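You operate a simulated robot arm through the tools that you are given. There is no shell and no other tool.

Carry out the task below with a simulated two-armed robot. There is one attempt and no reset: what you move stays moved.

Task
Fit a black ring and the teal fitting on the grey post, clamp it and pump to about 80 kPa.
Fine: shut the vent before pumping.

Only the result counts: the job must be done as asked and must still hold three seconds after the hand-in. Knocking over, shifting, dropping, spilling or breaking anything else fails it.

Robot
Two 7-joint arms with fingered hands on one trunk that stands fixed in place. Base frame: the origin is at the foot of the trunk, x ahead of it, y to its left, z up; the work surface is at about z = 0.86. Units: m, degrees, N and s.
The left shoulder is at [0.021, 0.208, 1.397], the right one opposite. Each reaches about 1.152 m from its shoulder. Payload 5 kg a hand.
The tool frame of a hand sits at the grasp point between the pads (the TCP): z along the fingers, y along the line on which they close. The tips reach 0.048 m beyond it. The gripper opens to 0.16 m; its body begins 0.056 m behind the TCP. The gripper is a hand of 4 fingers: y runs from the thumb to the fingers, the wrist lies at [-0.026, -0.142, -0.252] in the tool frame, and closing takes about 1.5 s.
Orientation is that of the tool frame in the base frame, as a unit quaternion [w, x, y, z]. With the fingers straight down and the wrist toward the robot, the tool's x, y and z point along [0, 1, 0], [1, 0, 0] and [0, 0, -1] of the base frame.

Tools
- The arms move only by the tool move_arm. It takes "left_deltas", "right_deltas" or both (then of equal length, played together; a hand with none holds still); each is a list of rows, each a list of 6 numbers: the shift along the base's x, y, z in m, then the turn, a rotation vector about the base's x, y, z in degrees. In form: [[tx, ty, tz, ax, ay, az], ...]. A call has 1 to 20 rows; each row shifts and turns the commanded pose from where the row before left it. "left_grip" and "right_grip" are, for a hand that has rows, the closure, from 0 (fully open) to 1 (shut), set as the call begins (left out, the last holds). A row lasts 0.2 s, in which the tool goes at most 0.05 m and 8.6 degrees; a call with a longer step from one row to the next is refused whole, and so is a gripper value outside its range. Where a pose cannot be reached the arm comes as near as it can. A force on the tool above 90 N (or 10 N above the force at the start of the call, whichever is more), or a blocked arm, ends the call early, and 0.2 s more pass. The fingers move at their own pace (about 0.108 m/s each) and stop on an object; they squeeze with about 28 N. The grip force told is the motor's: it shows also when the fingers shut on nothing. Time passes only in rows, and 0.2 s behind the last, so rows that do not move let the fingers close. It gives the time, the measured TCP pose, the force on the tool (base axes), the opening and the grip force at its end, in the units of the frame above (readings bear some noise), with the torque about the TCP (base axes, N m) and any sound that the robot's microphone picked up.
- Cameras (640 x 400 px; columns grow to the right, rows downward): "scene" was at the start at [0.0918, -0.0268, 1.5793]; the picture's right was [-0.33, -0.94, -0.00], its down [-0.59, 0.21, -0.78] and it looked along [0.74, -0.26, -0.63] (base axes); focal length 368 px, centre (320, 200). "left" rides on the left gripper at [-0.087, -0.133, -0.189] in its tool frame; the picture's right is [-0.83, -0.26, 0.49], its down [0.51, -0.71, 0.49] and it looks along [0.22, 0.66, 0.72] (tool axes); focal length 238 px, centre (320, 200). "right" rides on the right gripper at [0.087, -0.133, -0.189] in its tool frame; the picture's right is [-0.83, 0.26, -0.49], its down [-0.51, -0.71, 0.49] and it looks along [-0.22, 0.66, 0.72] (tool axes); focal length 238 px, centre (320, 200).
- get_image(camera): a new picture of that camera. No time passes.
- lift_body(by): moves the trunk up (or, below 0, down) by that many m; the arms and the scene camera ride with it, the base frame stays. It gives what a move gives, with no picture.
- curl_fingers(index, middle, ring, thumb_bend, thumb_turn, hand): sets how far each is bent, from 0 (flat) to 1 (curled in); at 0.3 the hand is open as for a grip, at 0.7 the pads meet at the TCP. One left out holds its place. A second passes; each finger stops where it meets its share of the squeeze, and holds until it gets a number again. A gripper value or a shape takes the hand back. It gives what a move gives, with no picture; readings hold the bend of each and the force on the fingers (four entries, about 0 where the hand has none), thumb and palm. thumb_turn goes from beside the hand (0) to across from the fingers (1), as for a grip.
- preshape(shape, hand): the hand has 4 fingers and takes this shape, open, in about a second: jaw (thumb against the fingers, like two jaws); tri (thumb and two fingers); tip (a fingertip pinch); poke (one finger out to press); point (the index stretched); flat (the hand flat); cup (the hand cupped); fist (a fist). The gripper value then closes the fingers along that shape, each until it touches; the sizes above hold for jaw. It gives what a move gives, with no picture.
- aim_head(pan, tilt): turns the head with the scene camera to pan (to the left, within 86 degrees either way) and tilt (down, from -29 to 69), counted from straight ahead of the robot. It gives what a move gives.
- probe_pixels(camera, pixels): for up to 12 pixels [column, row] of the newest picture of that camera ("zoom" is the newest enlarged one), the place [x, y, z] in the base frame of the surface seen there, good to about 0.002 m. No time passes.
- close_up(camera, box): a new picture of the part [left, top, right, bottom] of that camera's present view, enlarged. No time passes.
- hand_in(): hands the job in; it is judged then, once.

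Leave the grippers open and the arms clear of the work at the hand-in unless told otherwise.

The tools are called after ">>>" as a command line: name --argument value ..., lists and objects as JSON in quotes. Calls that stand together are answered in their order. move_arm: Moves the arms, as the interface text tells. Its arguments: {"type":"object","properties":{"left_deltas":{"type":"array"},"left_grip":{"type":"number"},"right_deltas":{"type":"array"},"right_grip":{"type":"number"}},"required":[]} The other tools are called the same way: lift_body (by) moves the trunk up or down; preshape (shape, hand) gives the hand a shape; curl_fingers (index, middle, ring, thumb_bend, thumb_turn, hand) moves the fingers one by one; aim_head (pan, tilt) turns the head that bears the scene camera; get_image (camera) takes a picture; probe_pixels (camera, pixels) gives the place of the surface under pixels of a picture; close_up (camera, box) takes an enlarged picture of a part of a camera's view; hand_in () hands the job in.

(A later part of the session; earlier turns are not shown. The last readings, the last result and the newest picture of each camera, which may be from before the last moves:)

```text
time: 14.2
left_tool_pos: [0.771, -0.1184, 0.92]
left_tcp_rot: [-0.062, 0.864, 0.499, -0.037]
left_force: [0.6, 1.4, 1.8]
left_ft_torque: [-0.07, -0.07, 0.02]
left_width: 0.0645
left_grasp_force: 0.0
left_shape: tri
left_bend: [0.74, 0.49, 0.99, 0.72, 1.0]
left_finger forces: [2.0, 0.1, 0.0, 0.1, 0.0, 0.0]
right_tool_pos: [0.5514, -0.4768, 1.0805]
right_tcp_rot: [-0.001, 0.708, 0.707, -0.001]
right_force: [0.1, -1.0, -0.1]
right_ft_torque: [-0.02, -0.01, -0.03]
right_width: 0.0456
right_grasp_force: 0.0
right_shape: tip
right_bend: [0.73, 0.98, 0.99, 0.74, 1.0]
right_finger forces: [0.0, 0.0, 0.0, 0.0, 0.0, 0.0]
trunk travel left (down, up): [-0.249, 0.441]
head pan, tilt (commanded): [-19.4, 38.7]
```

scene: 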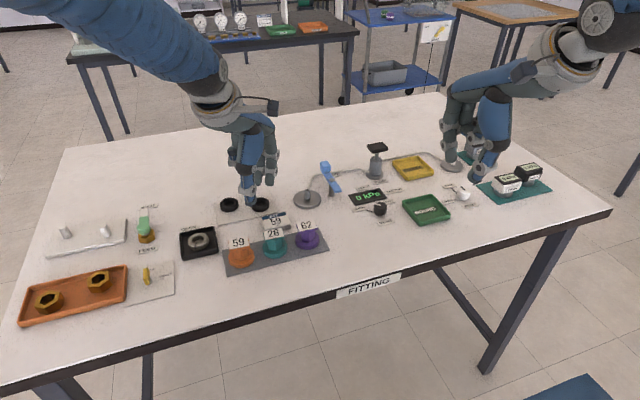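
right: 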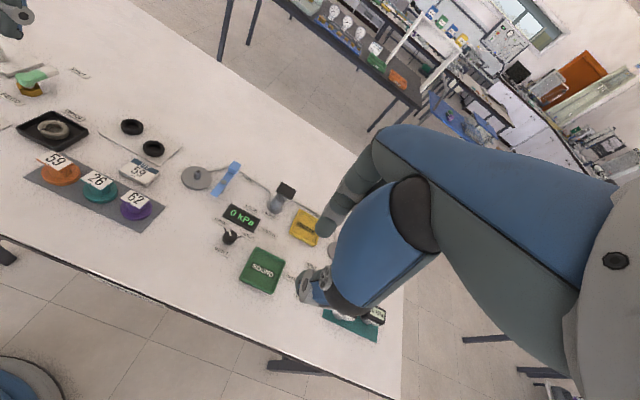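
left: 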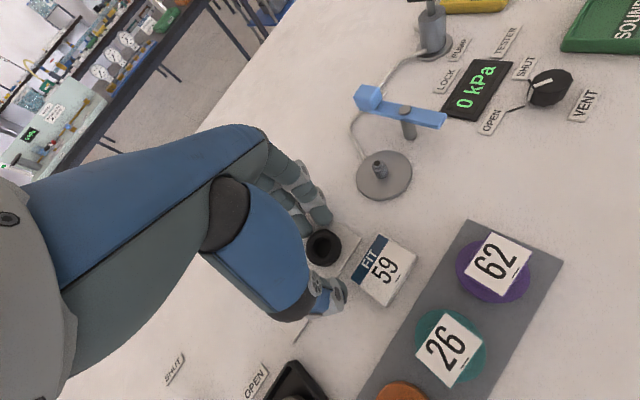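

Contact is released. The thumb tip is now a bit high (≈0.877) against the ring top (0.880), so I reduce the tilt by 5° and go down 2 mm to even it out.

>>> move_arm --left_deltas '[[0.001, 0, 0, -2.5, -4.33, 0], [0.002, 0, -0.001, 0, 0, 0], [0, 0, 0, 0, 0, 0]]'

>>> close_up --camera "scene" --box '[220, 170, 300, 230]'

>>> probe_pixels --camera "zoom" --pixels '[[262, 335], [265, 320], [285, 315], [395, 185], [325, 175], [360, 225]]'

```text
time: 14.9
left_tool_pos: [0.777, -0.119, 0.9229]
left_tcp_rot: [-0.022, 0.866, 0.5, -0.014]
left_force: [0.0, 0.2, -0.1]
left_ft_torque: [0.0, -0.02, 0.0]
left_width: 0.0644
left_grasp_force: 0.0
left_shape: tri
left_bend: [0.74, 0.49, 0.99, 0.72, 1.0]
left_finger forces: [0.0, 0.1, 0.1, 0.0, 0.0, 0.0]
right_tool_pos: [0.5504, -0.478, 1.0814]
right_tcp_rot: [0.0, 0.708, 0.707, 0.0]
right_force: [-0.7, 0.2, 0.2]
right_ft_torque: [0.0, -0.01, -0.02]
right_width: 0.0459
right_grasp_force: 0.1
right_shape: tip
right_bend: [0.73, 0.98, 0.99, 0.74, 1.0]
right_finger forces: [0.0, 0.0, 0.0, 0.0, 0.0, 0.0]
trunk travel left (down, up): [-0.249, 0.441]
head pan, tilt (commanded): [-19.4, 38.7]
```

```text
6.67 times, centred on (260, 200) of scene
```

zoom: 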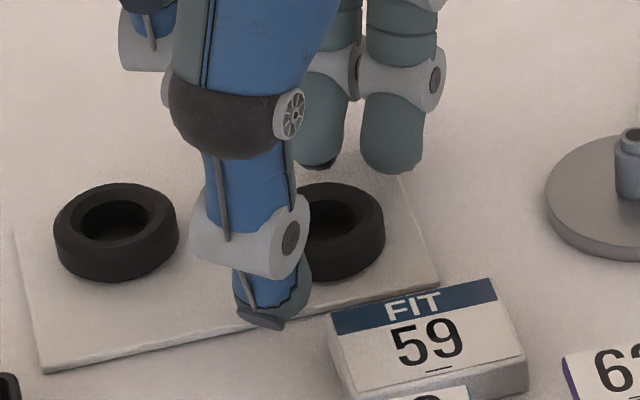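

```text
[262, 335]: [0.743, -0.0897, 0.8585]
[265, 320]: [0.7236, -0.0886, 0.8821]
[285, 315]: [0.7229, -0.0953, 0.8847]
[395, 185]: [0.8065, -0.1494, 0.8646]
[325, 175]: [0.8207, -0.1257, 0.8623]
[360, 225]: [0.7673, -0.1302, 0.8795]
```

Both sides free. I'll shift back 2 mm in x and descend 6 mm, watching the finger forces.

>>> move_arm --left_deltas '[[-0.001, 0, -0.003, 0, 0, 0], [-0.001, 0, -0.003, 0, 0, 0], [0, 0, 0, 0, 0, 0]]'

>>> close_up --camera "scene" --box '[220, 170, 300, 230]'

>>> probe_pixels --camera "zoom" --pixels '[[262, 335], [265, 325], [285, 320], [395, 185], [325, 175], [390, 175]]'

```text
time: 15.8
left_tool_pos: [0.7759, -0.1193, 0.916]
left_tcp_rot: [-0.021, 0.865, 0.502, -0.014]
left_force: [0.6, -1.0, 2.8]
left_ft_torque: [-0.13, -0.11, 0.02]
left_width: 0.0645
left_grasp_force: 0.0
left_shape: tri
left_bend: [0.74, 0.49, 0.99, 0.72, 1.0]
left_finger forces: [3.2, 0.0, 0.0, 0.1, 0.0, 0.0]
right_tool_pos: [0.5519, -0.4769, 1.0811]
right_tcp_rot: [0.0, 0.708, 0.707, 0.0]
right_force: [0.2, 0.7, -1.3]
right_ft_torque: [0.0, 0.02, -0.02]
right_width: 0.0455
right_grasp_force: 0.1
right_shape: tip
right_bend: [0.73, 0.98, 0.99, 0.74, 1.0]
right_finger forces: [0.0, 0.0, 0.1, 0.0, 0.0, 0.1]
trunk travel left (down, up): [-0.249, 0.441]
head pan, tilt (commanded): [-19.4, 38.7]
```

```text
6.67 times, centred on (260, 200) of scene
```

zoom: 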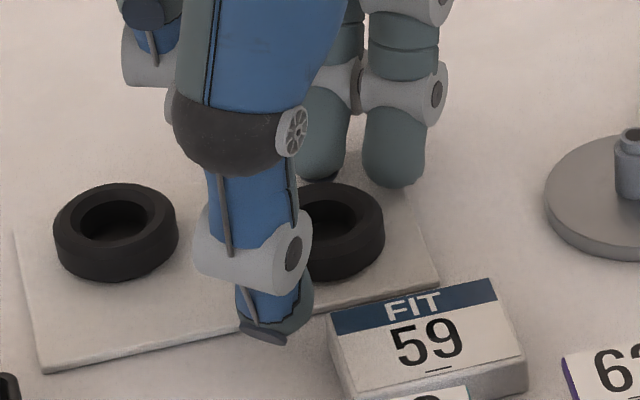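

```text
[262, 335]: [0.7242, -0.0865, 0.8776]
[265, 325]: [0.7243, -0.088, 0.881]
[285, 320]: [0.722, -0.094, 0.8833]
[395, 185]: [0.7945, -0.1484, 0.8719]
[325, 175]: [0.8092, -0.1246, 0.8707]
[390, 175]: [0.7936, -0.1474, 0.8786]
```

Index is lightly on the plate (3 N) while the thumb bottom is still ≈0.875. I'll untilt 4° more and lower 2 mm.

>>> move_arm --left_deltas '[[-0.001, 0, 0.001, -2, -3.46, 0], [0, 0, -0.003, 0, 0, 0], [0, 0, 0, 0, 0, 0]]'

>>> close_up --camera "scene" --box '[220, 170, 300, 230]'

>>> probe_pixels --camera "zoom" --pixels '[[262, 340], [265, 325], [285, 320], [395, 185], [325, 175], [390, 175]]'

```text
time: 16.6
left_tool_pos: [0.7743, -0.1193, 0.9136]
left_tcp_rot: [0.008, 0.865, 0.501, 0.005]
left_force: [-0.8, -0.6, -0.7]
left_ft_torque: [-0.01, -0.01, 0.0]
left_width: 0.0639
left_grasp_force: 0.0
left_shape: tri
left_bend: [0.74, 0.49, 0.99, 0.72, 1.0]
left_finger forces: [0.1, 0.1, 0.1, 0.1, 0.1, 0.0]
right_tool_pos: [0.5511, -0.4757, 1.0812]
right_tcp_rot: [0.0, 0.708, 0.706, 0.0]
right_force: [-0.2, -0.3, 0.2]
right_ft_torque: [-0.03, 0.0, -0.02]
right_width: 0.0456
right_grasp_force: 0.1
right_shape: tip
right_bend: [0.73, 0.98, 0.99, 0.74, 1.0]
right_finger forces: [0.1, 0.0, 0.0, 0.1, 0.0, 0.1]
trunk travel left (down, up): [-0.249, 0.441]
head pan, tilt (commanded): [-19.4, 38.7]
```

```text
6.67 times, centred on (260, 200) of scene
```

zoom: 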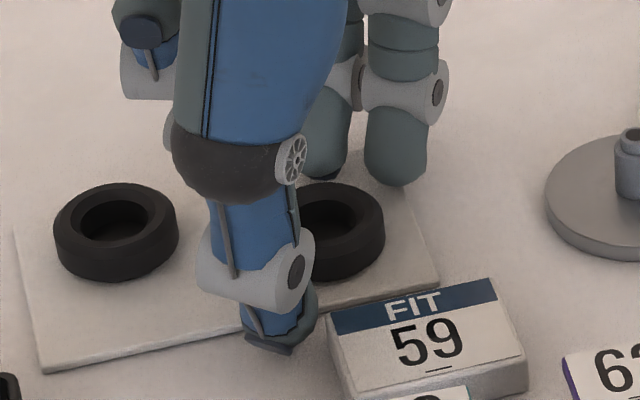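

```text
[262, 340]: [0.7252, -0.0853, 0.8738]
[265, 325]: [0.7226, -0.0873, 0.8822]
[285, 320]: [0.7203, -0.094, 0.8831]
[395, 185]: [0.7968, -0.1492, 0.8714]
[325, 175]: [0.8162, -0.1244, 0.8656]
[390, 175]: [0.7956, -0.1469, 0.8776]
```

Tips are clear of the plate and both sides overlap the ring. Now I close the left hand on ring B.

>>> move_arm --left_deltas '[[0, 0, 0, 0, 0, 0], [0, 0, 0, 0, 0, 0], [0, 0, 0, 0, 0, 0], [0, 0, 0, 0, 0, 0], [0, 0, 0, 0, 0, 0], [0, 0, 0, 0, 0, 0], [0, 0, 0, 0, 0, 0]]' --left_grip 0.85

>>> close_up --camera "scene" --box '[220, 170, 300, 230]'

>>> close_up --camera "left" --box '[260, 180, 400, 340]'

```text
time: 18.1
left_tool_pos: [0.7735, -0.1182, 0.914]
left_tcp_rot: [0.008, 0.865, 0.501, 0.004]
left_force: [-7.1, 2.3, -1.1]
left_ft_torque: [0.06, 0.27, 0.15]
left_width: 0.0333
left_grasp_force: 27.6
left_shape: tri
left_bend: [0.73, 0.59, 1.0, 0.73, 1.0]
left_finger forces: [10.5, 10.2, 0.0, 0.1, 28.9, 0.0]
right_tool_pos: [0.5506, -0.4767, 1.081]
right_tcp_rot: [-0.001, 0.707, 0.707, 0.001]
right_force: [-0.7, -0.5, -0.1]
right_ft_torque: [0.01, -0.01, 0.02]
right_width: 0.0457
right_grasp_force: 0.0
right_shape: tip
right_bend: [0.73, 0.98, 0.99, 0.74, 1.0]
right_finger forces: [0.0, 0.0, 0.0, 0.0, 0.1, 0.0]
trunk travel left (down, up): [-0.249, 0.441]
head pan, tilt (commanded): [-19.4, 38.7]
```

```text
6.67 times, centred on (260, 200) of scene
```

zoom: 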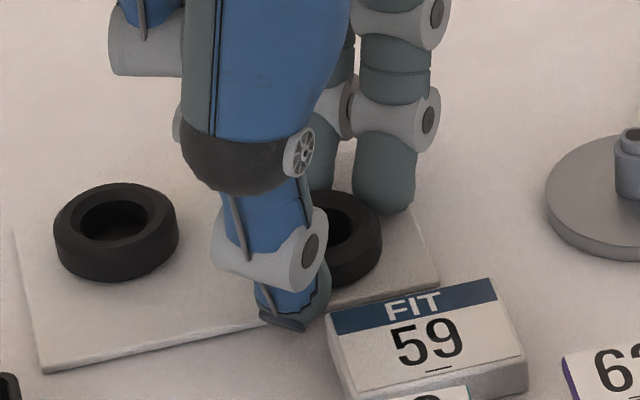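

```text
2.50 times, centred on (330, 260) of left
```

zoom: 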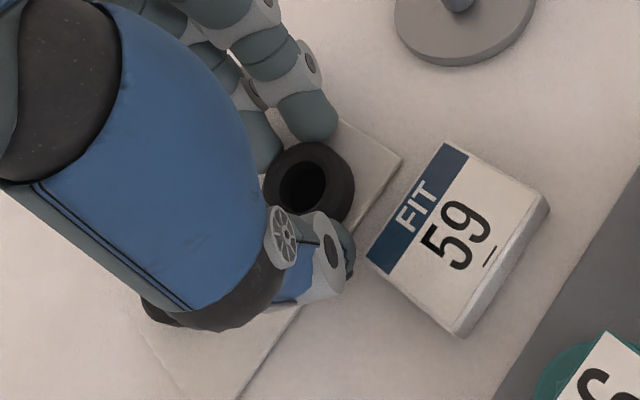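

The ring is held (fingers 10+10 N, thumb 29 N). I lift straight up 0.06 m slowly.

>>> move_arm --left_deltas '[[0, 0, 0.006, 0, 0, 0], [0, 0, 0.012, 0, 0, 0], [0, 0, 0.014, 0, 0, 0], [0, 0, 0.014, 0, 0, 0], [0, 0, 0.014, 0, 0, 0], [0, 0, 0, 0, 0, 0]]'

>>> get_image --camera "scene"

>>> close_up --camera "scene" --box '[220, 140, 320, 220]'

>>> get_image --camera "left"

>>> close_up --camera "left" --box '[260, 180, 400, 340]'

```text
time: 19.6
left_tool_pos: [0.7742, -0.1183, 0.9736]
left_tcp_rot: [0.008, 0.865, 0.502, 0.004]
left_force: [0.7, -0.2, -0.7]
left_ft_torque: [-0.03, 0.02, -0.01]
left_width: 0.033
left_grasp_force: 28.0
left_shape: tri
left_bend: [0.73, 0.59, 1.0, 0.73, 1.0]
left_finger forces: [12.4, 12.9, 0.0, 0.0, 27.3, 0.0]
right_tool_pos: [0.5524, -0.4761, 1.081]
right_tcp_rot: [0.0, 0.707, 0.707, -0.001]
right_force: [-0.3, -0.5, -0.6]
right_ft_torque: [0.0, 0.02, 0.01]
right_width: 0.0456
right_grasp_force: 0.1
right_shape: tip
right_bend: [0.73, 0.98, 0.99, 0.74, 1.0]
right_finger forces: [0.0, 0.0, 0.0, 0.0, 0.1, 0.0]
trunk travel left (down, up): [-0.249, 0.441]
head pan, tilt (commanded): [-19.4, 38.7]
```

```text
taken
```

scene: 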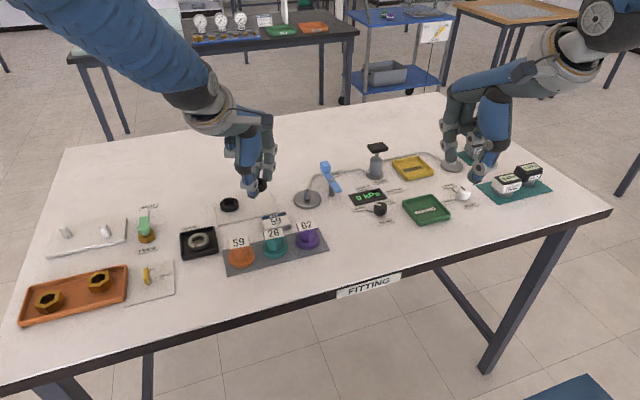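

```text
5.00 times, centred on (270, 180) of scene
```

zoom: 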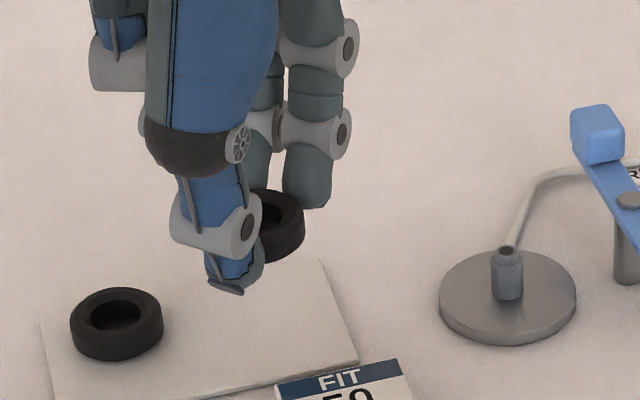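

```text
taken
```

left: 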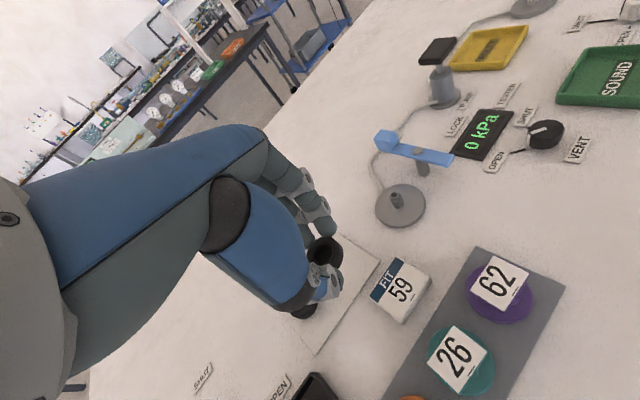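

```text
2.50 times, centred on (330, 260) of left
```

zoom: 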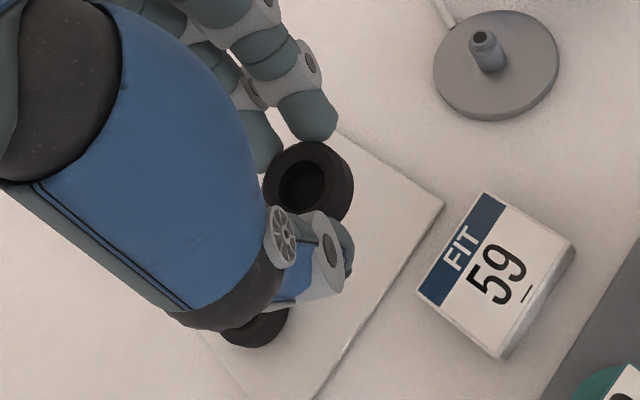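

Ring held and off the plate. I'll probe points on the held ring's top rim in the newest zoom to find its centre and tilt.

>>> probe_pixels --camera "zoom" --pixels '[[310, 148], [275, 170], [272, 190], [340, 165], [335, 190], [322, 208], [300, 155], [300, 190], [348, 185], [345, 205], [288, 155], [330, 155]]'

```text
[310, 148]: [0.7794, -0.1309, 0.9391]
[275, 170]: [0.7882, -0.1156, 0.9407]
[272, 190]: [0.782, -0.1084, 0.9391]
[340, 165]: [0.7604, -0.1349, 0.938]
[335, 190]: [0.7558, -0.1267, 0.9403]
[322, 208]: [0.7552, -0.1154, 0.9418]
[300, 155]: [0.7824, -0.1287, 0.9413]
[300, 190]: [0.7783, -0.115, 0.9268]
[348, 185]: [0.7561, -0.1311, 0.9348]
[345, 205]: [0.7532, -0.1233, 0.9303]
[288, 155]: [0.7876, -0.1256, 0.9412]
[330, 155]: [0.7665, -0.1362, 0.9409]
```

The ring is level with its centre ≈(0.7715,-0.119), about TCP +(-0.0025,-0.001), top at TCP−0.033. Next, measure the post and disc again from this view.

>>> probe_pixels --camera "zoom" --pixels '[[482, 36], [479, 42], [488, 60], [490, 70], [436, 75], [556, 45], [500, 14], [492, 112], [470, 45], [505, 60]]'

>>> close_up --camera "scene" --box '[280, 155, 350, 215]'

>>> probe_pixels --camera "zoom" --pixels '[[248, 225], [248, 245], [248, 270], [170, 300], [350, 300], [248, 345], [248, 228], [232, 285], [268, 285], [262, 215]]'

```text
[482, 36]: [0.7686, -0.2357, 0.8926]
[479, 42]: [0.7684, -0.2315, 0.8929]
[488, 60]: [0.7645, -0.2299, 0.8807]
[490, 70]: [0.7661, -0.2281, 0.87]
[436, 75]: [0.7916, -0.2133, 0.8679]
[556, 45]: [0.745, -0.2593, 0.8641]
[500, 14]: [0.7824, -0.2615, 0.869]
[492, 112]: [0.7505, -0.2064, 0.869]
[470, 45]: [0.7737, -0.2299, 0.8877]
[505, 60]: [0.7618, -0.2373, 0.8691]
```

```text
6.67 times, centred on (315, 185) of scene
```

zoom: 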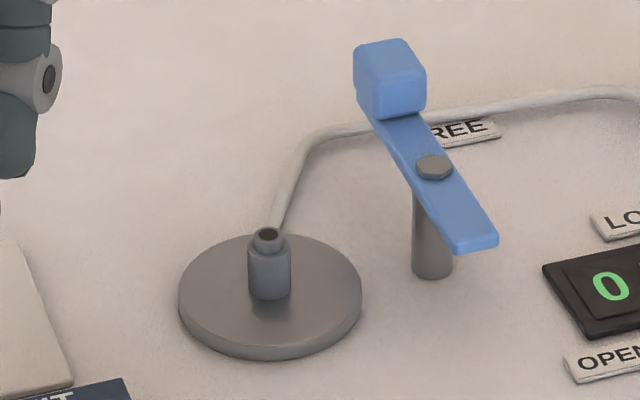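

```text
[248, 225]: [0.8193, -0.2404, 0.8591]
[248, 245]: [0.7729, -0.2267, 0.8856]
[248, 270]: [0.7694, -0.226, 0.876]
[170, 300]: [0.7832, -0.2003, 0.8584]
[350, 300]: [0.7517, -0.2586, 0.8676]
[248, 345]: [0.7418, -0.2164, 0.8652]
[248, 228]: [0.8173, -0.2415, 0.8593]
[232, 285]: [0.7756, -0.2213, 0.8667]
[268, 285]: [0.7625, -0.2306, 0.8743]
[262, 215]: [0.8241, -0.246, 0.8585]
```

Post axis ≈(0.7685,-0.2345), top z 0.8935. I move the held ring sideways over the post (TCP to (0.771,-0.2335,0.974)) while moving the right hand a little out to the right for clearance.

>>> move_arm --left_deltas '[[-0.0004, -0.0144, 0, 0, 0, 0], [-0.0004, -0.0144, 0, 0, 0, 0], [-0.0004, -0.0144, 0, 0, 0, 0], [-0.0004, -0.0144, 0, 0, 0, 0], [-0.0004, -0.0144, 0, 0, 0, 0], [-0.0004, -0.0144, 0, 0, 0, 0], [-0.0004, -0.0144, 0, 0, 0, 0], [-0.0004, -0.0144, 0, 0, 0, 0], [0, 0, 0, 0, 0, 0]]' --right_deltas '[[-0.01, -0.01, 0.01, 0, 0, 0], [-0.01, -0.01, 0.01, 0, 0, 0], [-0.01, -0.01, 0.01, 0, 0, 0], [-0.01, -0.01, 0.01, 0, 0, 0], [-0.01, -0.01, 0.01, 0, 0, 0], [0, -0.01, 0, 0, 0, 0], [0, -0.01, 0, 0, 0, 0], [0, -0.01, 0, 0, 0, 0], [0, 0, 0, 0, 0, 0]]'

>>> get_image --camera "left"

>>> close_up --camera "left" --box '[260, 180, 400, 340]'

>>> close_up --camera "scene" --box '[270, 130, 370, 220]'

```text
time: 21.6
left_tool_pos: [0.7713, -0.2329, 0.9736]
left_tcp_rot: [0.007, 0.866, 0.5, 0.003]
left_force: [0.7, 0.0, 0.2]
left_ft_torque: [-0.04, 0.02, -0.03]
left_width: 0.033
left_grasp_force: 27.6
left_shape: tri
left_bend: [0.73, 0.59, 1.0, 0.73, 1.0]
left_finger forces: [12.8, 13.1, 0.1, 0.0, 27.3, 0.1]
right_tool_pos: [0.5516, -0.5056, 1.0813]
right_tcp_rot: [0.0, 0.707, 0.707, -0.001]
right_force: [-0.3, -0.3, -0.1]
right_ft_torque: [-0.06, 0.0, -0.02]
right_width: 0.0459
right_grasp_force: 0.0
right_shape: tip
right_bend: [0.73, 0.98, 0.99, 0.74, 1.0]
right_finger forces: [0.0, 0.0, 0.0, 0.0, 0.0, 0.1]
right hand out of reach, approached as far as the arm can: row 1, 2, 3, 4, 5
trunk travel left (down, up): [-0.249, 0.441]
head pan, tilt (commanded): [-19.4, 38.7]
```

```text
taken
```

left: 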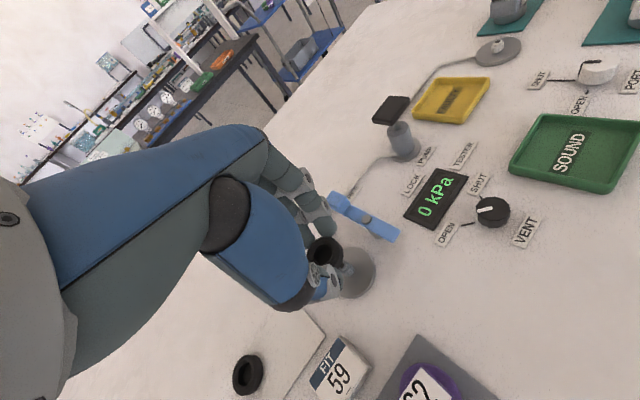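

```text
2.50 times, centred on (330, 260) of left
```

zoom: 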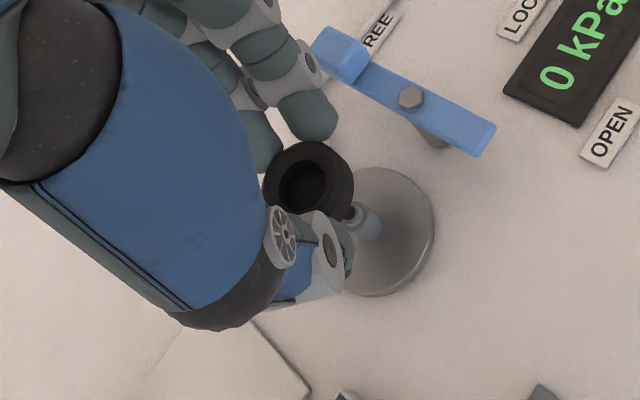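

```text
4.44 times, centred on (320, 175) of scene
```

zoom: 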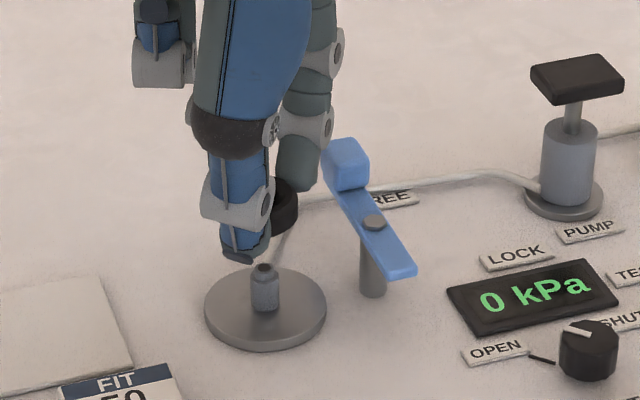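

I'll check clearance between the index fingertip and the lever's knob, and re-probe the ring's centre versus the post before lowering.

>>> close_up --camera "left" --box '[280, 170, 380, 290]'

>>> probe_pixels --camera "left" --pixels '[[336, 222], [332, 210], [336, 232], [330, 198], [338, 213], [356, 200], [345, 212], [370, 218], [345, 262], [345, 268], [360, 285], [398, 236]]'

>>> probe_pixels --camera "scene" --pixels '[[316, 170], [317, 176], [313, 178], [325, 165], [320, 160], [326, 173], [308, 190], [307, 186]]'

```text
3.33 times, centred on (330, 230) of left
```

zoom: 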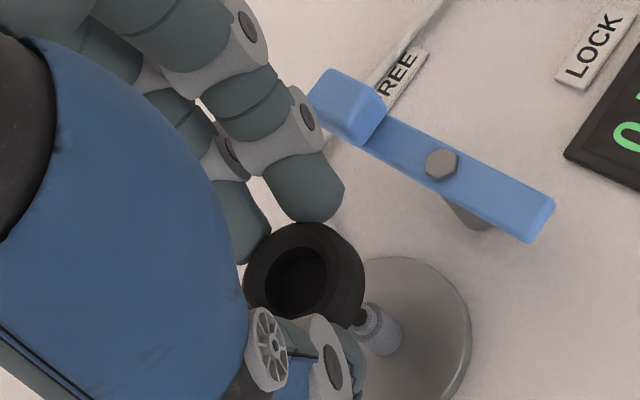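

```text
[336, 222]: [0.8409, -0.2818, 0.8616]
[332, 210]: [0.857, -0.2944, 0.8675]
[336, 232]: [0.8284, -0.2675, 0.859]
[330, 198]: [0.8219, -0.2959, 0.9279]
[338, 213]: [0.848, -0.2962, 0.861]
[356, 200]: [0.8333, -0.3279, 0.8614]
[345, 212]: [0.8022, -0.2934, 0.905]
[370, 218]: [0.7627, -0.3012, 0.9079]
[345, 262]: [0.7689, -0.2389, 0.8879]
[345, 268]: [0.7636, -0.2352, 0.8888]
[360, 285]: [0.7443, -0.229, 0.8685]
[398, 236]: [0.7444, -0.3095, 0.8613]
```

```text
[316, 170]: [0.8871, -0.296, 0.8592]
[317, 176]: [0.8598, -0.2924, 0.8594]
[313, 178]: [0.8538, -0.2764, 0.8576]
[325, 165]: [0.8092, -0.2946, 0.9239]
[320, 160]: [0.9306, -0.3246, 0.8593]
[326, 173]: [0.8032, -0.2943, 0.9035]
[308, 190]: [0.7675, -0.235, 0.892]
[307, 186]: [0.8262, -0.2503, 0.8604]
```

Probe the ring rim in the newest zoom for its current centre, plus the index tip.

>>> probe_pixels --camera "zoom" --pixels '[[305, 228], [335, 235], [355, 260], [357, 280], [345, 300], [262, 250], [250, 275], [255, 295], [285, 318], [320, 210], [338, 190], [375, 90]]'

```text
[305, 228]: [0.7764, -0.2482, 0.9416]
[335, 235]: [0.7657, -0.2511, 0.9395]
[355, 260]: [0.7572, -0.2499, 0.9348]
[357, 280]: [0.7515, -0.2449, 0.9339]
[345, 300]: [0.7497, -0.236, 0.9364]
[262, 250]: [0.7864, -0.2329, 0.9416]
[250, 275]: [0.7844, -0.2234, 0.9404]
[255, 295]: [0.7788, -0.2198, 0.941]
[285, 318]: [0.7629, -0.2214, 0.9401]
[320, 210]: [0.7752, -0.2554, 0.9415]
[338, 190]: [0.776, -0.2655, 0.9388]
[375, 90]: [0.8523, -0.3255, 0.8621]
```

The ring centre (0.769,-0.234) is aligned with the post (0.7685,-0.235) within ~1 mm, and the finger has >15 mm clearance to the lever. Lowering 0.053 m so the ring slides over the post to ~1–2 mm above the disc.

>>> move_arm --left_deltas '[[0, 0, -0.008, 0, 0, 0], [0, -0.0005, -0.008, 0, 0, 0], [0, 0, -0.008, 0, 0, 0], [0, 0, -0.008, 0, 0, 0], [0, 0, -0.008, 0, 0, 0], [0, 0, -0.008, 0, 0, 0], [0, 0, -0.005, 0, 0, 0], [0, 0, 0, 0, 0, 0]]'

>>> close_up --camera "left" --box '[260, 180, 400, 340]'

>>> close_up --camera "scene" --box '[270, 130, 370, 220]'

```text
time: 23.4
left_tool_pos: [0.7711, -0.2333, 0.9203]
left_tcp_rot: [0.009, 0.866, 0.501, 0.003]
left_force: [0.2, 0.6, 0.5]
left_ft_torque: [0.02, -0.04, 0.04]
left_width: 0.0332
left_grasp_force: 28.5
left_shape: tri
left_bend: [0.73, 0.59, 1.0, 0.73, 1.0]
left_finger forces: [13.2, 13.2, 0.1, 0.1, 27.2, 0.0]
right_tool_pos: [0.5503, -0.5071, 1.0805]
right_tcp_rot: [0.0, 0.708, 0.706, 0.0]
right_force: [-0.2, -0.5, 0.4]
right_ft_torque: [-0.01, -0.04, 0.02]
right_width: 0.0455
right_grasp_force: 0.0
right_shape: tip
right_bend: [0.73, 0.98, 0.99, 0.74, 1.0]
right_finger forces: [0.0, 0.0, 0.0, 0.1, 0.0, 0.1]
trunk travel left (down, up): [-0.249, 0.441]
head pan, tilt (commanded): [-19.4, 38.7]
```

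```text
2.50 times, centred on (330, 260) of left
```

zoom: 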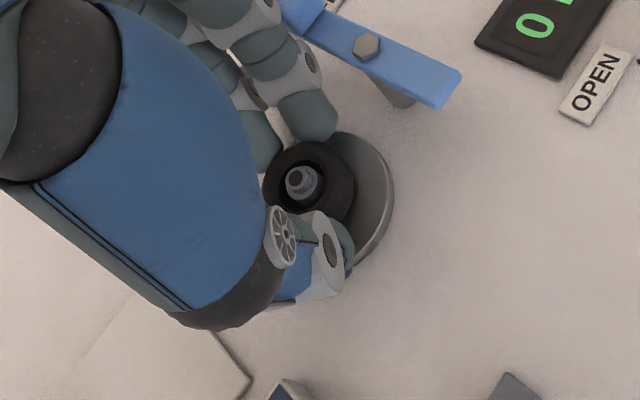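

```text
4.44 times, centred on (320, 175) of scene
```

zoom: 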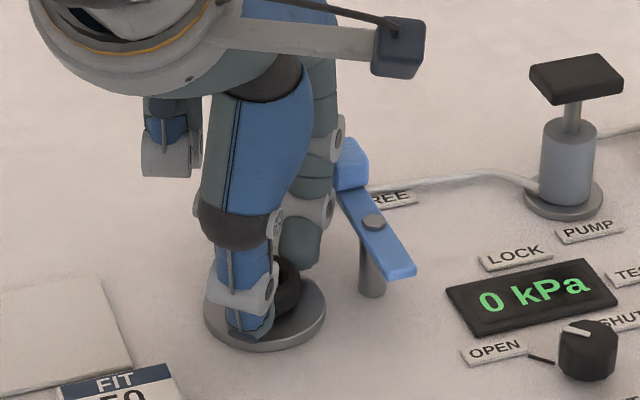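

The post shows in the middle of the ring's hole. I lower 2 mm more, then open slowly (to ~0.065 m) to leave the ring on the disc.

>>> move_arm --left_deltas '[[0, 0, -0.001, 0, 0, 0], [0, 0, -0.001, 0, 0, 0], [0, 0, 0, 0, 0, 0]]'

>>> move_arm --left_deltas '[[0, 0, 0, 0, 0, 0], [0, 0, 0, 0, 0, 0], [0, 0, 0, 0, 0, 0], [0, 0, 0, 0, 0, 0]]' --left_grip 0.6

>>> close_up --camera "left" --box '[260, 180, 400, 340]'

```text
time: 24.1
left_tool_pos: [0.771, -0.2335, 0.9181]
left_tcp_rot: [0.008, 0.866, 0.501, 0.003]
left_force: [0.3, 1.1, 1.2]
left_ft_torque: [-0.04, 0.03, 0.04]
left_width: 0.0332
left_grasp_force: 27.7
left_shape: tri
left_bend: [0.73, 0.59, 1.0, 0.73, 1.0]
left_finger forces: [13.7, 13.2, 0.1, 0.0, 27.2, 0.1]
right_tool_pos: [0.5518, -0.5078, 1.0804]
right_tcp_rot: [0.0, 0.707, 0.707, 0.0]
right_force: [-0.7, -0.4, -0.1]
right_ft_torque: [0.0, -0.02, 0.02]
right_width: 0.0456
right_grasp_force: 0.2
right_shape: tip
right_bend: [0.73, 0.98, 0.99, 0.74, 1.0]
right_finger forces: [0.0, 0.0, 0.0, 0.0, 0.0, 0.0]
trunk travel left (down, up): [-0.249, 0.441]
head pan, tilt (commanded): [-19.4, 38.7]
```

```text
time: 25.1
left_tool_pos: [0.7697, -0.2341, 0.919]
left_tcp_rot: [0.008, 0.866, 0.5, 0.004]
left_force: [0.7, 2.0, -0.3]
left_ft_torque: [0.0, 0.04, 0.05]
left_width: 0.0632
left_grasp_force: 0.0
left_shape: tri
left_bend: [0.74, 0.49, 0.99, 0.72, 1.0]
left_finger forces: [1.7, 0.1, 0.1, 0.1, 0.1, 0.1]
right_tool_pos: [0.551, -0.5063, 1.0812]
right_tcp_rot: [-0.001, 0.708, 0.706, -0.001]
right_force: [0.4, 0.1, -0.5]
right_ft_torque: [0.0, 0.03, 0.0]
right_width: 0.0457
right_grasp_force: 0.0
right_shape: tip
right_bend: [0.73, 0.98, 0.99, 0.74, 1.0]
right_finger forces: [0.0, 0.0, 0.1, 0.0, 0.0, 0.0]
trunk travel left (down, up): [-0.249, 0.441]
head pan, tilt (commanded): [-19.4, 38.7]
```

```text
2.50 times, centred on (330, 260) of left
```

zoom: 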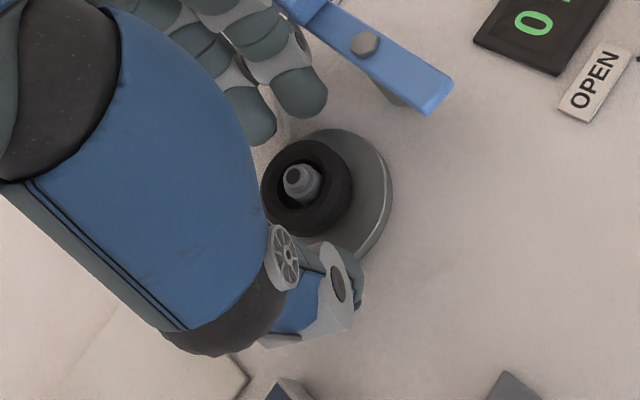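

Released; the index reads 1.7 N with a +y force — it may be brushing the lever's knob. I'll look before moving.

>>> close_up --camera "scene" --box '[270, 130, 370, 220]'

>>> close_up --camera "left" --box '[290, 150, 390, 250]'

```text
4.44 times, centred on (320, 175) of scene
```

zoom: 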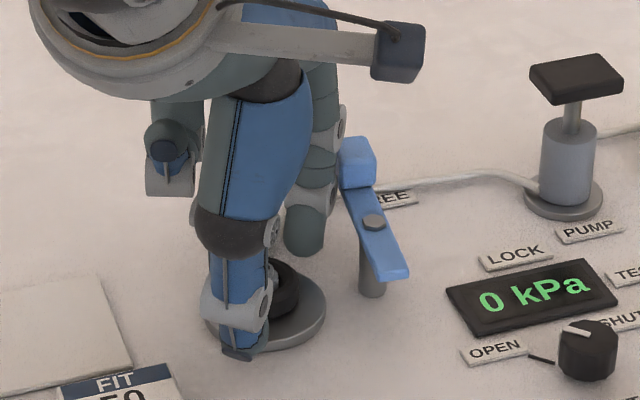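

```text
4.00 times, centred on (340, 200) of left
```

zoom: 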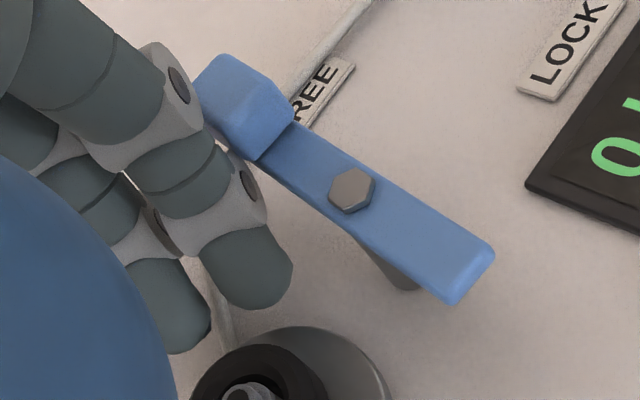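

The index's middle joint nudged the lever knob slightly. I draw the fingers in a little (0.66, still clear of the ring) and then lift straight up.

>>> move_arm --left_deltas '[[0, 0, 0, 0, 0, 0], [0, 0, 0, 0, 0, 0]]' --left_grip 0.65

>>> move_arm --left_deltas '[[0, 0, 0.006, 0, 0, 0], [0, 0, 0.01, 0, 0, 0], [0, 0, 0.012, 0, 0, 0], [0, 0, 0.014, 0, 0, 0], [0, 0, 0.014, 0, 0, 0], [0, 0, 0.014, 0, 0, 0], [0, 0, 0, 0, 0, 0]]'

>>> get_image --camera "left"

>>> close_up --camera "left" --box '[280, 180, 400, 340]'

>>> close_up --camera "scene" --box '[270, 130, 370, 220]'

```text
time: 25.8
left_tool_pos: [0.7707, -0.2343, 0.9184]
left_tcp_rot: [0.008, 0.865, 0.502, 0.004]
left_force: [0.9, 0.0, -0.5]
left_ft_torque: [0.02, 0.04, 0.05]
left_width: 0.0565
left_grasp_force: 0.0
left_shape: tri
left_bend: [0.74, 0.51, 0.99, 0.73, 1.0]
left_finger forces: [0.4, 0.0, 0.0, 0.0, 0.0, 0.0]
right_tool_pos: [0.551, -0.5063, 1.0809]
right_tcp_rot: [-0.001, 0.708, 0.707, 0.0]
right_force: [-0.3, 0.3, -1.0]
right_ft_torque: [-0.01, 0.01, -0.04]
right_width: 0.0456
right_grasp_force: 0.0
right_shape: tip
right_bend: [0.73, 0.98, 0.99, 0.74, 1.0]
right_finger forces: [0.0, 0.1, 0.0, 0.0, 0.1, 0.0]
trunk travel left (down, up): [-0.249, 0.441]
head pan, tilt (commanded): [-19.4, 38.7]
```

```text
time: 27.4
left_tool_pos: [0.7706, -0.2336, 0.9878]
left_tcp_rot: [0.008, 0.866, 0.5, 0.004]
left_force: [-0.5, 1.2, 0.1]
left_ft_torque: [-0.01, 0.0, 0.01]
left_width: 0.0564
left_grasp_force: 0.0
left_shape: tri
left_bend: [0.74, 0.51, 0.99, 0.73, 1.0]
left_finger forces: [0.0, 0.0, 0.1, 0.1, 0.0, 0.0]
right_tool_pos: [0.5513, -0.5076, 1.0813]
right_tcp_rot: [-0.001, 0.708, 0.706, 0.0]
right_force: [0.3, -0.3, 0.0]
right_ft_torque: [0.04, 0.02, -0.02]
right_width: 0.0453
right_grasp_force: 0.2
right_shape: tip
right_bend: [0.73, 0.98, 0.99, 0.74, 1.0]
right_finger forces: [0.0, 0.1, 0.0, 0.0, 0.0, 0.1]
trunk travel left (down, up): [-0.249, 0.441]
head pan, tilt (commanded): [-19.4, 38.7]
```

```text
taken
```

left: 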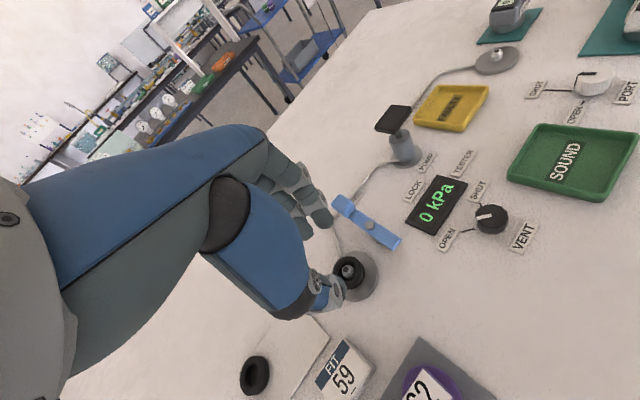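

```text
2.50 times, centred on (340, 260) of left
```

zoom: 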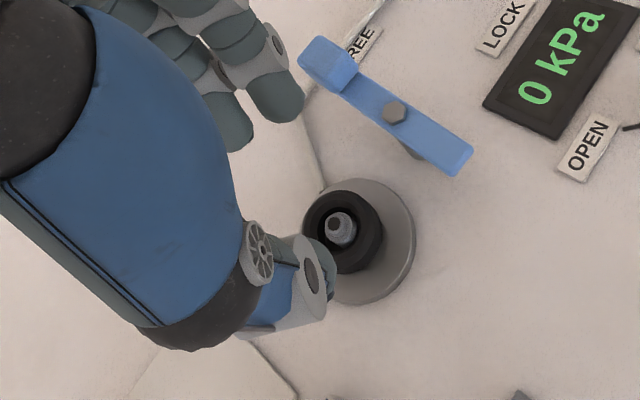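

```text
4.44 times, centred on (320, 175) of scene
```

zoom: 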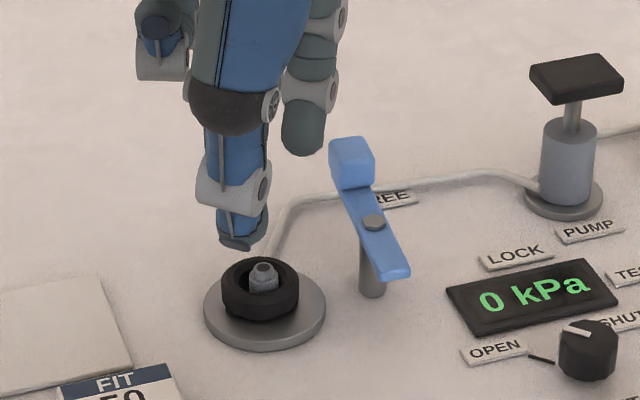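

The ring sits on the disc around the post. Now I look at the fittings from the scene camera to get the teal tag's corners and orientation.

>>> close_up --camera "scene" --box '[225, 210, 325, 272]'

```text
6.40 times, centred on (275, 241) of scene
```

zoom: 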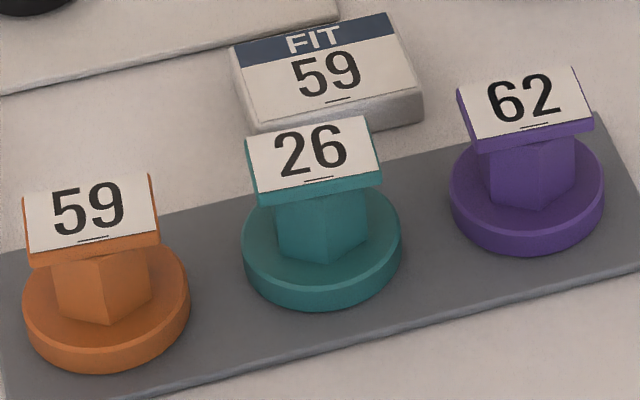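

>>> probe_pixels --camera "zoom" --pixels '[[248, 142], [363, 120], [376, 168], [260, 191], [310, 155], [283, 220], [362, 215], [312, 215], [245, 245], [397, 235], [320, 300], [320, 262]]'

>>> probe_pixels --camera "zoom" --pixels '[[148, 178], [157, 238], [460, 90], [474, 140], [185, 290], [455, 195], [240, 80], [250, 118], [370, 125], [345, 95], [35, 255], [590, 120]]'

```text
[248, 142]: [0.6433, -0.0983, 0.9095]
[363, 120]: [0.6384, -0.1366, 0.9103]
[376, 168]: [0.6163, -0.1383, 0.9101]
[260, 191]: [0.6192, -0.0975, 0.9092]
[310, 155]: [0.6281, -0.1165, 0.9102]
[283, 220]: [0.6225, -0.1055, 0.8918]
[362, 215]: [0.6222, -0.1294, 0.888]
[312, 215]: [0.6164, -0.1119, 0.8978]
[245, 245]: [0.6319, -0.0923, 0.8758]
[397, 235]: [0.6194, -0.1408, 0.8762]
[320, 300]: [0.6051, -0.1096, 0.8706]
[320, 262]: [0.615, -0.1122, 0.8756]
```

```text
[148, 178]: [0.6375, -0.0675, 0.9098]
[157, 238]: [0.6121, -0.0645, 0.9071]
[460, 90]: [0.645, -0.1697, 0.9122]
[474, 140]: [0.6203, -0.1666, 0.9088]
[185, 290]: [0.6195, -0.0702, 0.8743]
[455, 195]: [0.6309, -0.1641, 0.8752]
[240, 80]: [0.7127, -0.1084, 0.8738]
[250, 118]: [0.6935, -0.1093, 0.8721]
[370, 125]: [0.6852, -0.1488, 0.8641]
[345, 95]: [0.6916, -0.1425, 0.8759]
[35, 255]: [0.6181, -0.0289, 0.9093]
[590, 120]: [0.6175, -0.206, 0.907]
```

Teal tag centre ≈(0.6293,-0.1177), edges ~0.026 (x) × 0.043 (y), nearly aligned with the base axes (~−3°). I'll carry the open left hand there at z≈0.99, turning +27° about z so it closes along x.

>>> move_arm --left_deltas '[[-0.008, 0.008, 0.008, 0, 0, 2.7], [-0.0148, 0.012, 0, 0, 0, 2.7], [-0.0148, 0.012, 0, 0, 0, 2.7], [-0.0148, 0.012, 0, 0, 0, 2.7], [-0.0148, 0.012, 0, 0, 0, 2.7], [-0.0148, 0.012, 0, 0, 0, 2.7], [-0.0148, 0.012, 0, 0, 0, 2.7], [-0.0148, 0.012, 0, 0, 0, 2.7], [-0.0148, 0.012, 0, 0, 0, 2.7], [-0.0149, 0.0119, 0, 0, 0, 2.7], [0, 0, 0, 0, 0, 0]]' --left_grip 0.6

>>> get_image --camera "left"

>>> get_image --camera "scene"

>>> close_up --camera "scene" --box '[225, 170, 345, 260]'

```text
time: 29.8
left_tool_pos: [0.6296, -0.1178, 0.9977]
left_tcp_rot: [0.007, 0.725, 0.689, 0.005]
left_force: [0.4, -0.4, 0.4]
left_ft_torque: [0.0, 0.05, 0.02]
left_width: 0.0635
left_grasp_force: 0.1
left_shape: tri
left_bend: [0.74, 0.49, 0.99, 0.72, 1.0]
left_finger forces: [0.0, 0.1, 0.0, 0.1, 0.0, 0.0]
right_tool_pos: [0.5518, -0.5067, 1.0805]
right_tcp_rot: [-0.001, 0.707, 0.707, 0.0]
right_force: [-0.2, -0.2, 0.4]
right_ft_torque: [0.02, 0.03, 0.02]
right_width: 0.0457
right_grasp_force: 0.1
right_shape: tip
right_bend: [0.73, 0.98, 0.99, 0.74, 1.0]
right_finger forces: [0.0, 0.0, 0.0, 0.0, 0.0, 0.1]
trunk travel left (down, up): [-0.249, 0.441]
head pan, tilt (commanded): [-19.4, 38.7]
```

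```text
taken
```

left: 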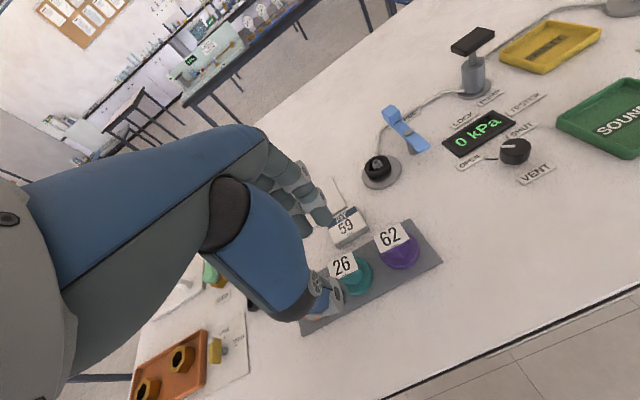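

```text
taken
```

scene: 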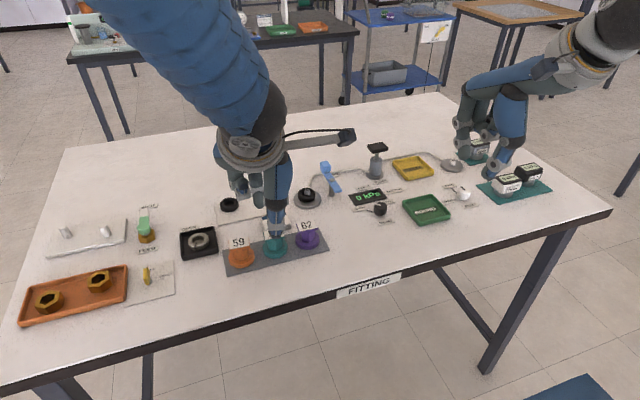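

```text
4.44 times, centred on (285, 215) of scene
```

zoom: 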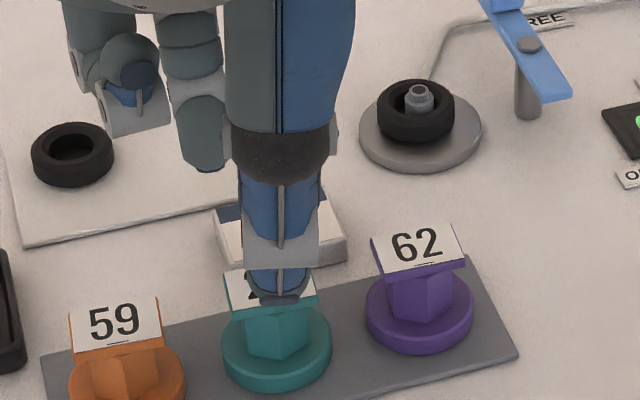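

The hand is centred over the teal tag. I descend to TCP z≈0.930, keeping fingertips a few mm above the flange (0.876).

>>> move_arm --left_deltas '[[0, 0, -0.013, 0, 0, 0], [0, 0, -0.013, 0, 0, 0], [0, 0, -0.013, 0, 0, 0], [0, 0, -0.012, 0, 0, 0], [0, 0, -0.01, 0, 0, 0], [0, 0, -0.0065, 0, 0, 0], [0, 0, 0, 0, 0, 0]]'

>>> close_up --camera "left" --box '[260, 180, 400, 340]'

>>> close_up --camera "scene" --box '[225, 180, 325, 260]'

```text
time: 31.4
left_tool_pos: [0.6315, -0.1182, 0.9298]
left_tcp_rot: [0.007, 0.725, 0.689, 0.006]
left_force: [-0.3, 0.2, -0.3]
left_ft_torque: [-0.05, 0.03, 0.01]
left_width: 0.0637
left_grasp_force: 0.1
left_shape: tri
left_bend: [0.74, 0.49, 0.99, 0.72, 1.0]
left_finger forces: [0.0, 0.0, 0.0, 0.0, 0.0, 0.0]
right_tool_pos: [0.5515, -0.5068, 1.0808]
right_tcp_rot: [0.0, 0.707, 0.707, 0.0]
right_force: [0.1, 0.2, -0.1]
right_ft_torque: [-0.01, -0.01, -0.01]
right_width: 0.0454
right_grasp_force: 0.2
right_shape: tip
right_bend: [0.73, 0.98, 0.99, 0.74, 1.0]
right_finger forces: [0.1, 0.0, 0.0, 0.0, 0.0, 0.0]
trunk travel left (down, up): [-0.249, 0.441]
head pan, tilt (commanded): [-19.4, 38.7]
```

```text
2.50 times, centred on (330, 260) of left
```

zoom: 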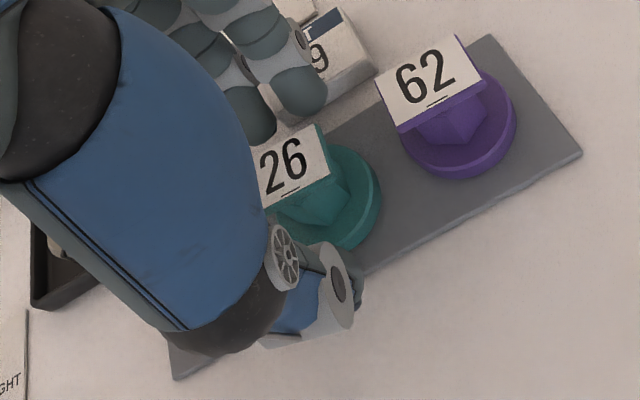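

```text
5.00 times, centred on (275, 220) of scene
```

zoom: 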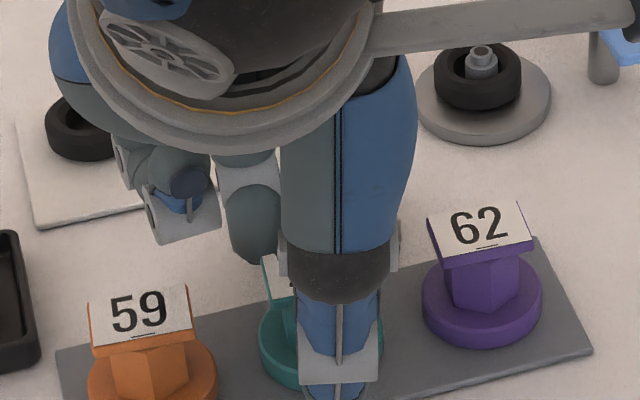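

Fingers straddle the tag front and back with no contact. Closing on the fitting.

>>> move_arm --left_deltas '[[0, 0, 0, 0, 0, 0], [0, 0, 0, 0, 0, 0], [0, 0, 0, 0, 0, 0], [0, 0, 0, 0, 0, 0], [0, 0, 0, 0, 0, 0], [0, 0, 0, 0, 0, 0], [0, 0, 0, 0, 0, 0]]' --left_grip 0.93

>>> close_up --camera "left" --box '[260, 180, 400, 340]'

>>> close_up --camera "scene" --box '[225, 180, 325, 260]'

```text
time: 33.0
left_tool_pos: [0.6296, -0.1174, 0.9307]
left_tcp_rot: [0.007, 0.725, 0.689, 0.006]
left_force: [-0.8, 0.5, 0.2]
left_ft_torque: [-0.02, -0.06, 0.01]
left_width: 0.0196
left_grasp_force: 28.4
left_shape: tri
left_bend: [0.72, 0.64, 1.0, 0.74, 1.0]
left_finger forces: [13.1, 10.0, 0.0, 0.0, 24.5, 0.1]
right_tool_pos: [0.5515, -0.507, 1.0819]
right_tcp_rot: [-0.001, 0.707, 0.707, 0.0]
right_force: [0.1, 0.3, 0.9]
right_ft_torque: [-0.01, 0.0, 0.01]
right_width: 0.0455
right_grasp_force: 0.0
right_shape: tip
right_bend: [0.73, 0.98, 0.99, 0.74, 1.0]
right_finger forces: [0.0, 0.2, 0.1, 0.0, 0.0, 0.0]
trunk travel left (down, up): [-0.249, 0.441]
head pan, tilt (commanded): [-19.4, 38.7]
```

```text
2.50 times, centred on (330, 260) of left
```

zoom: 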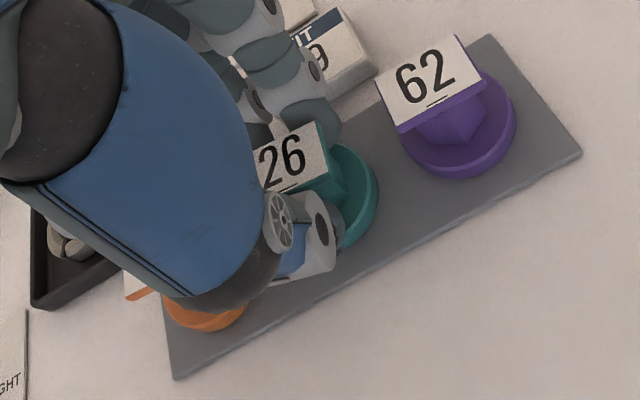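

```text
5.00 times, centred on (275, 220) of scene
```

zoom: 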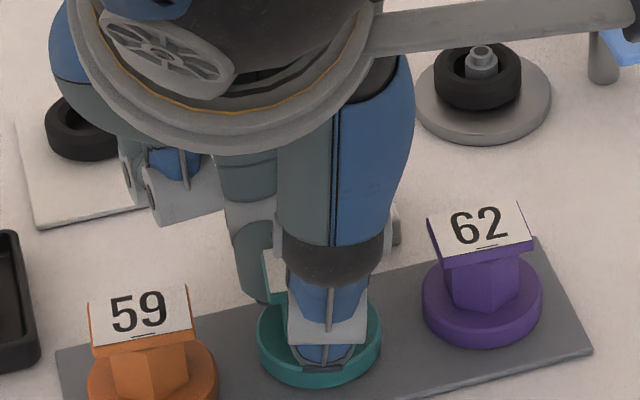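

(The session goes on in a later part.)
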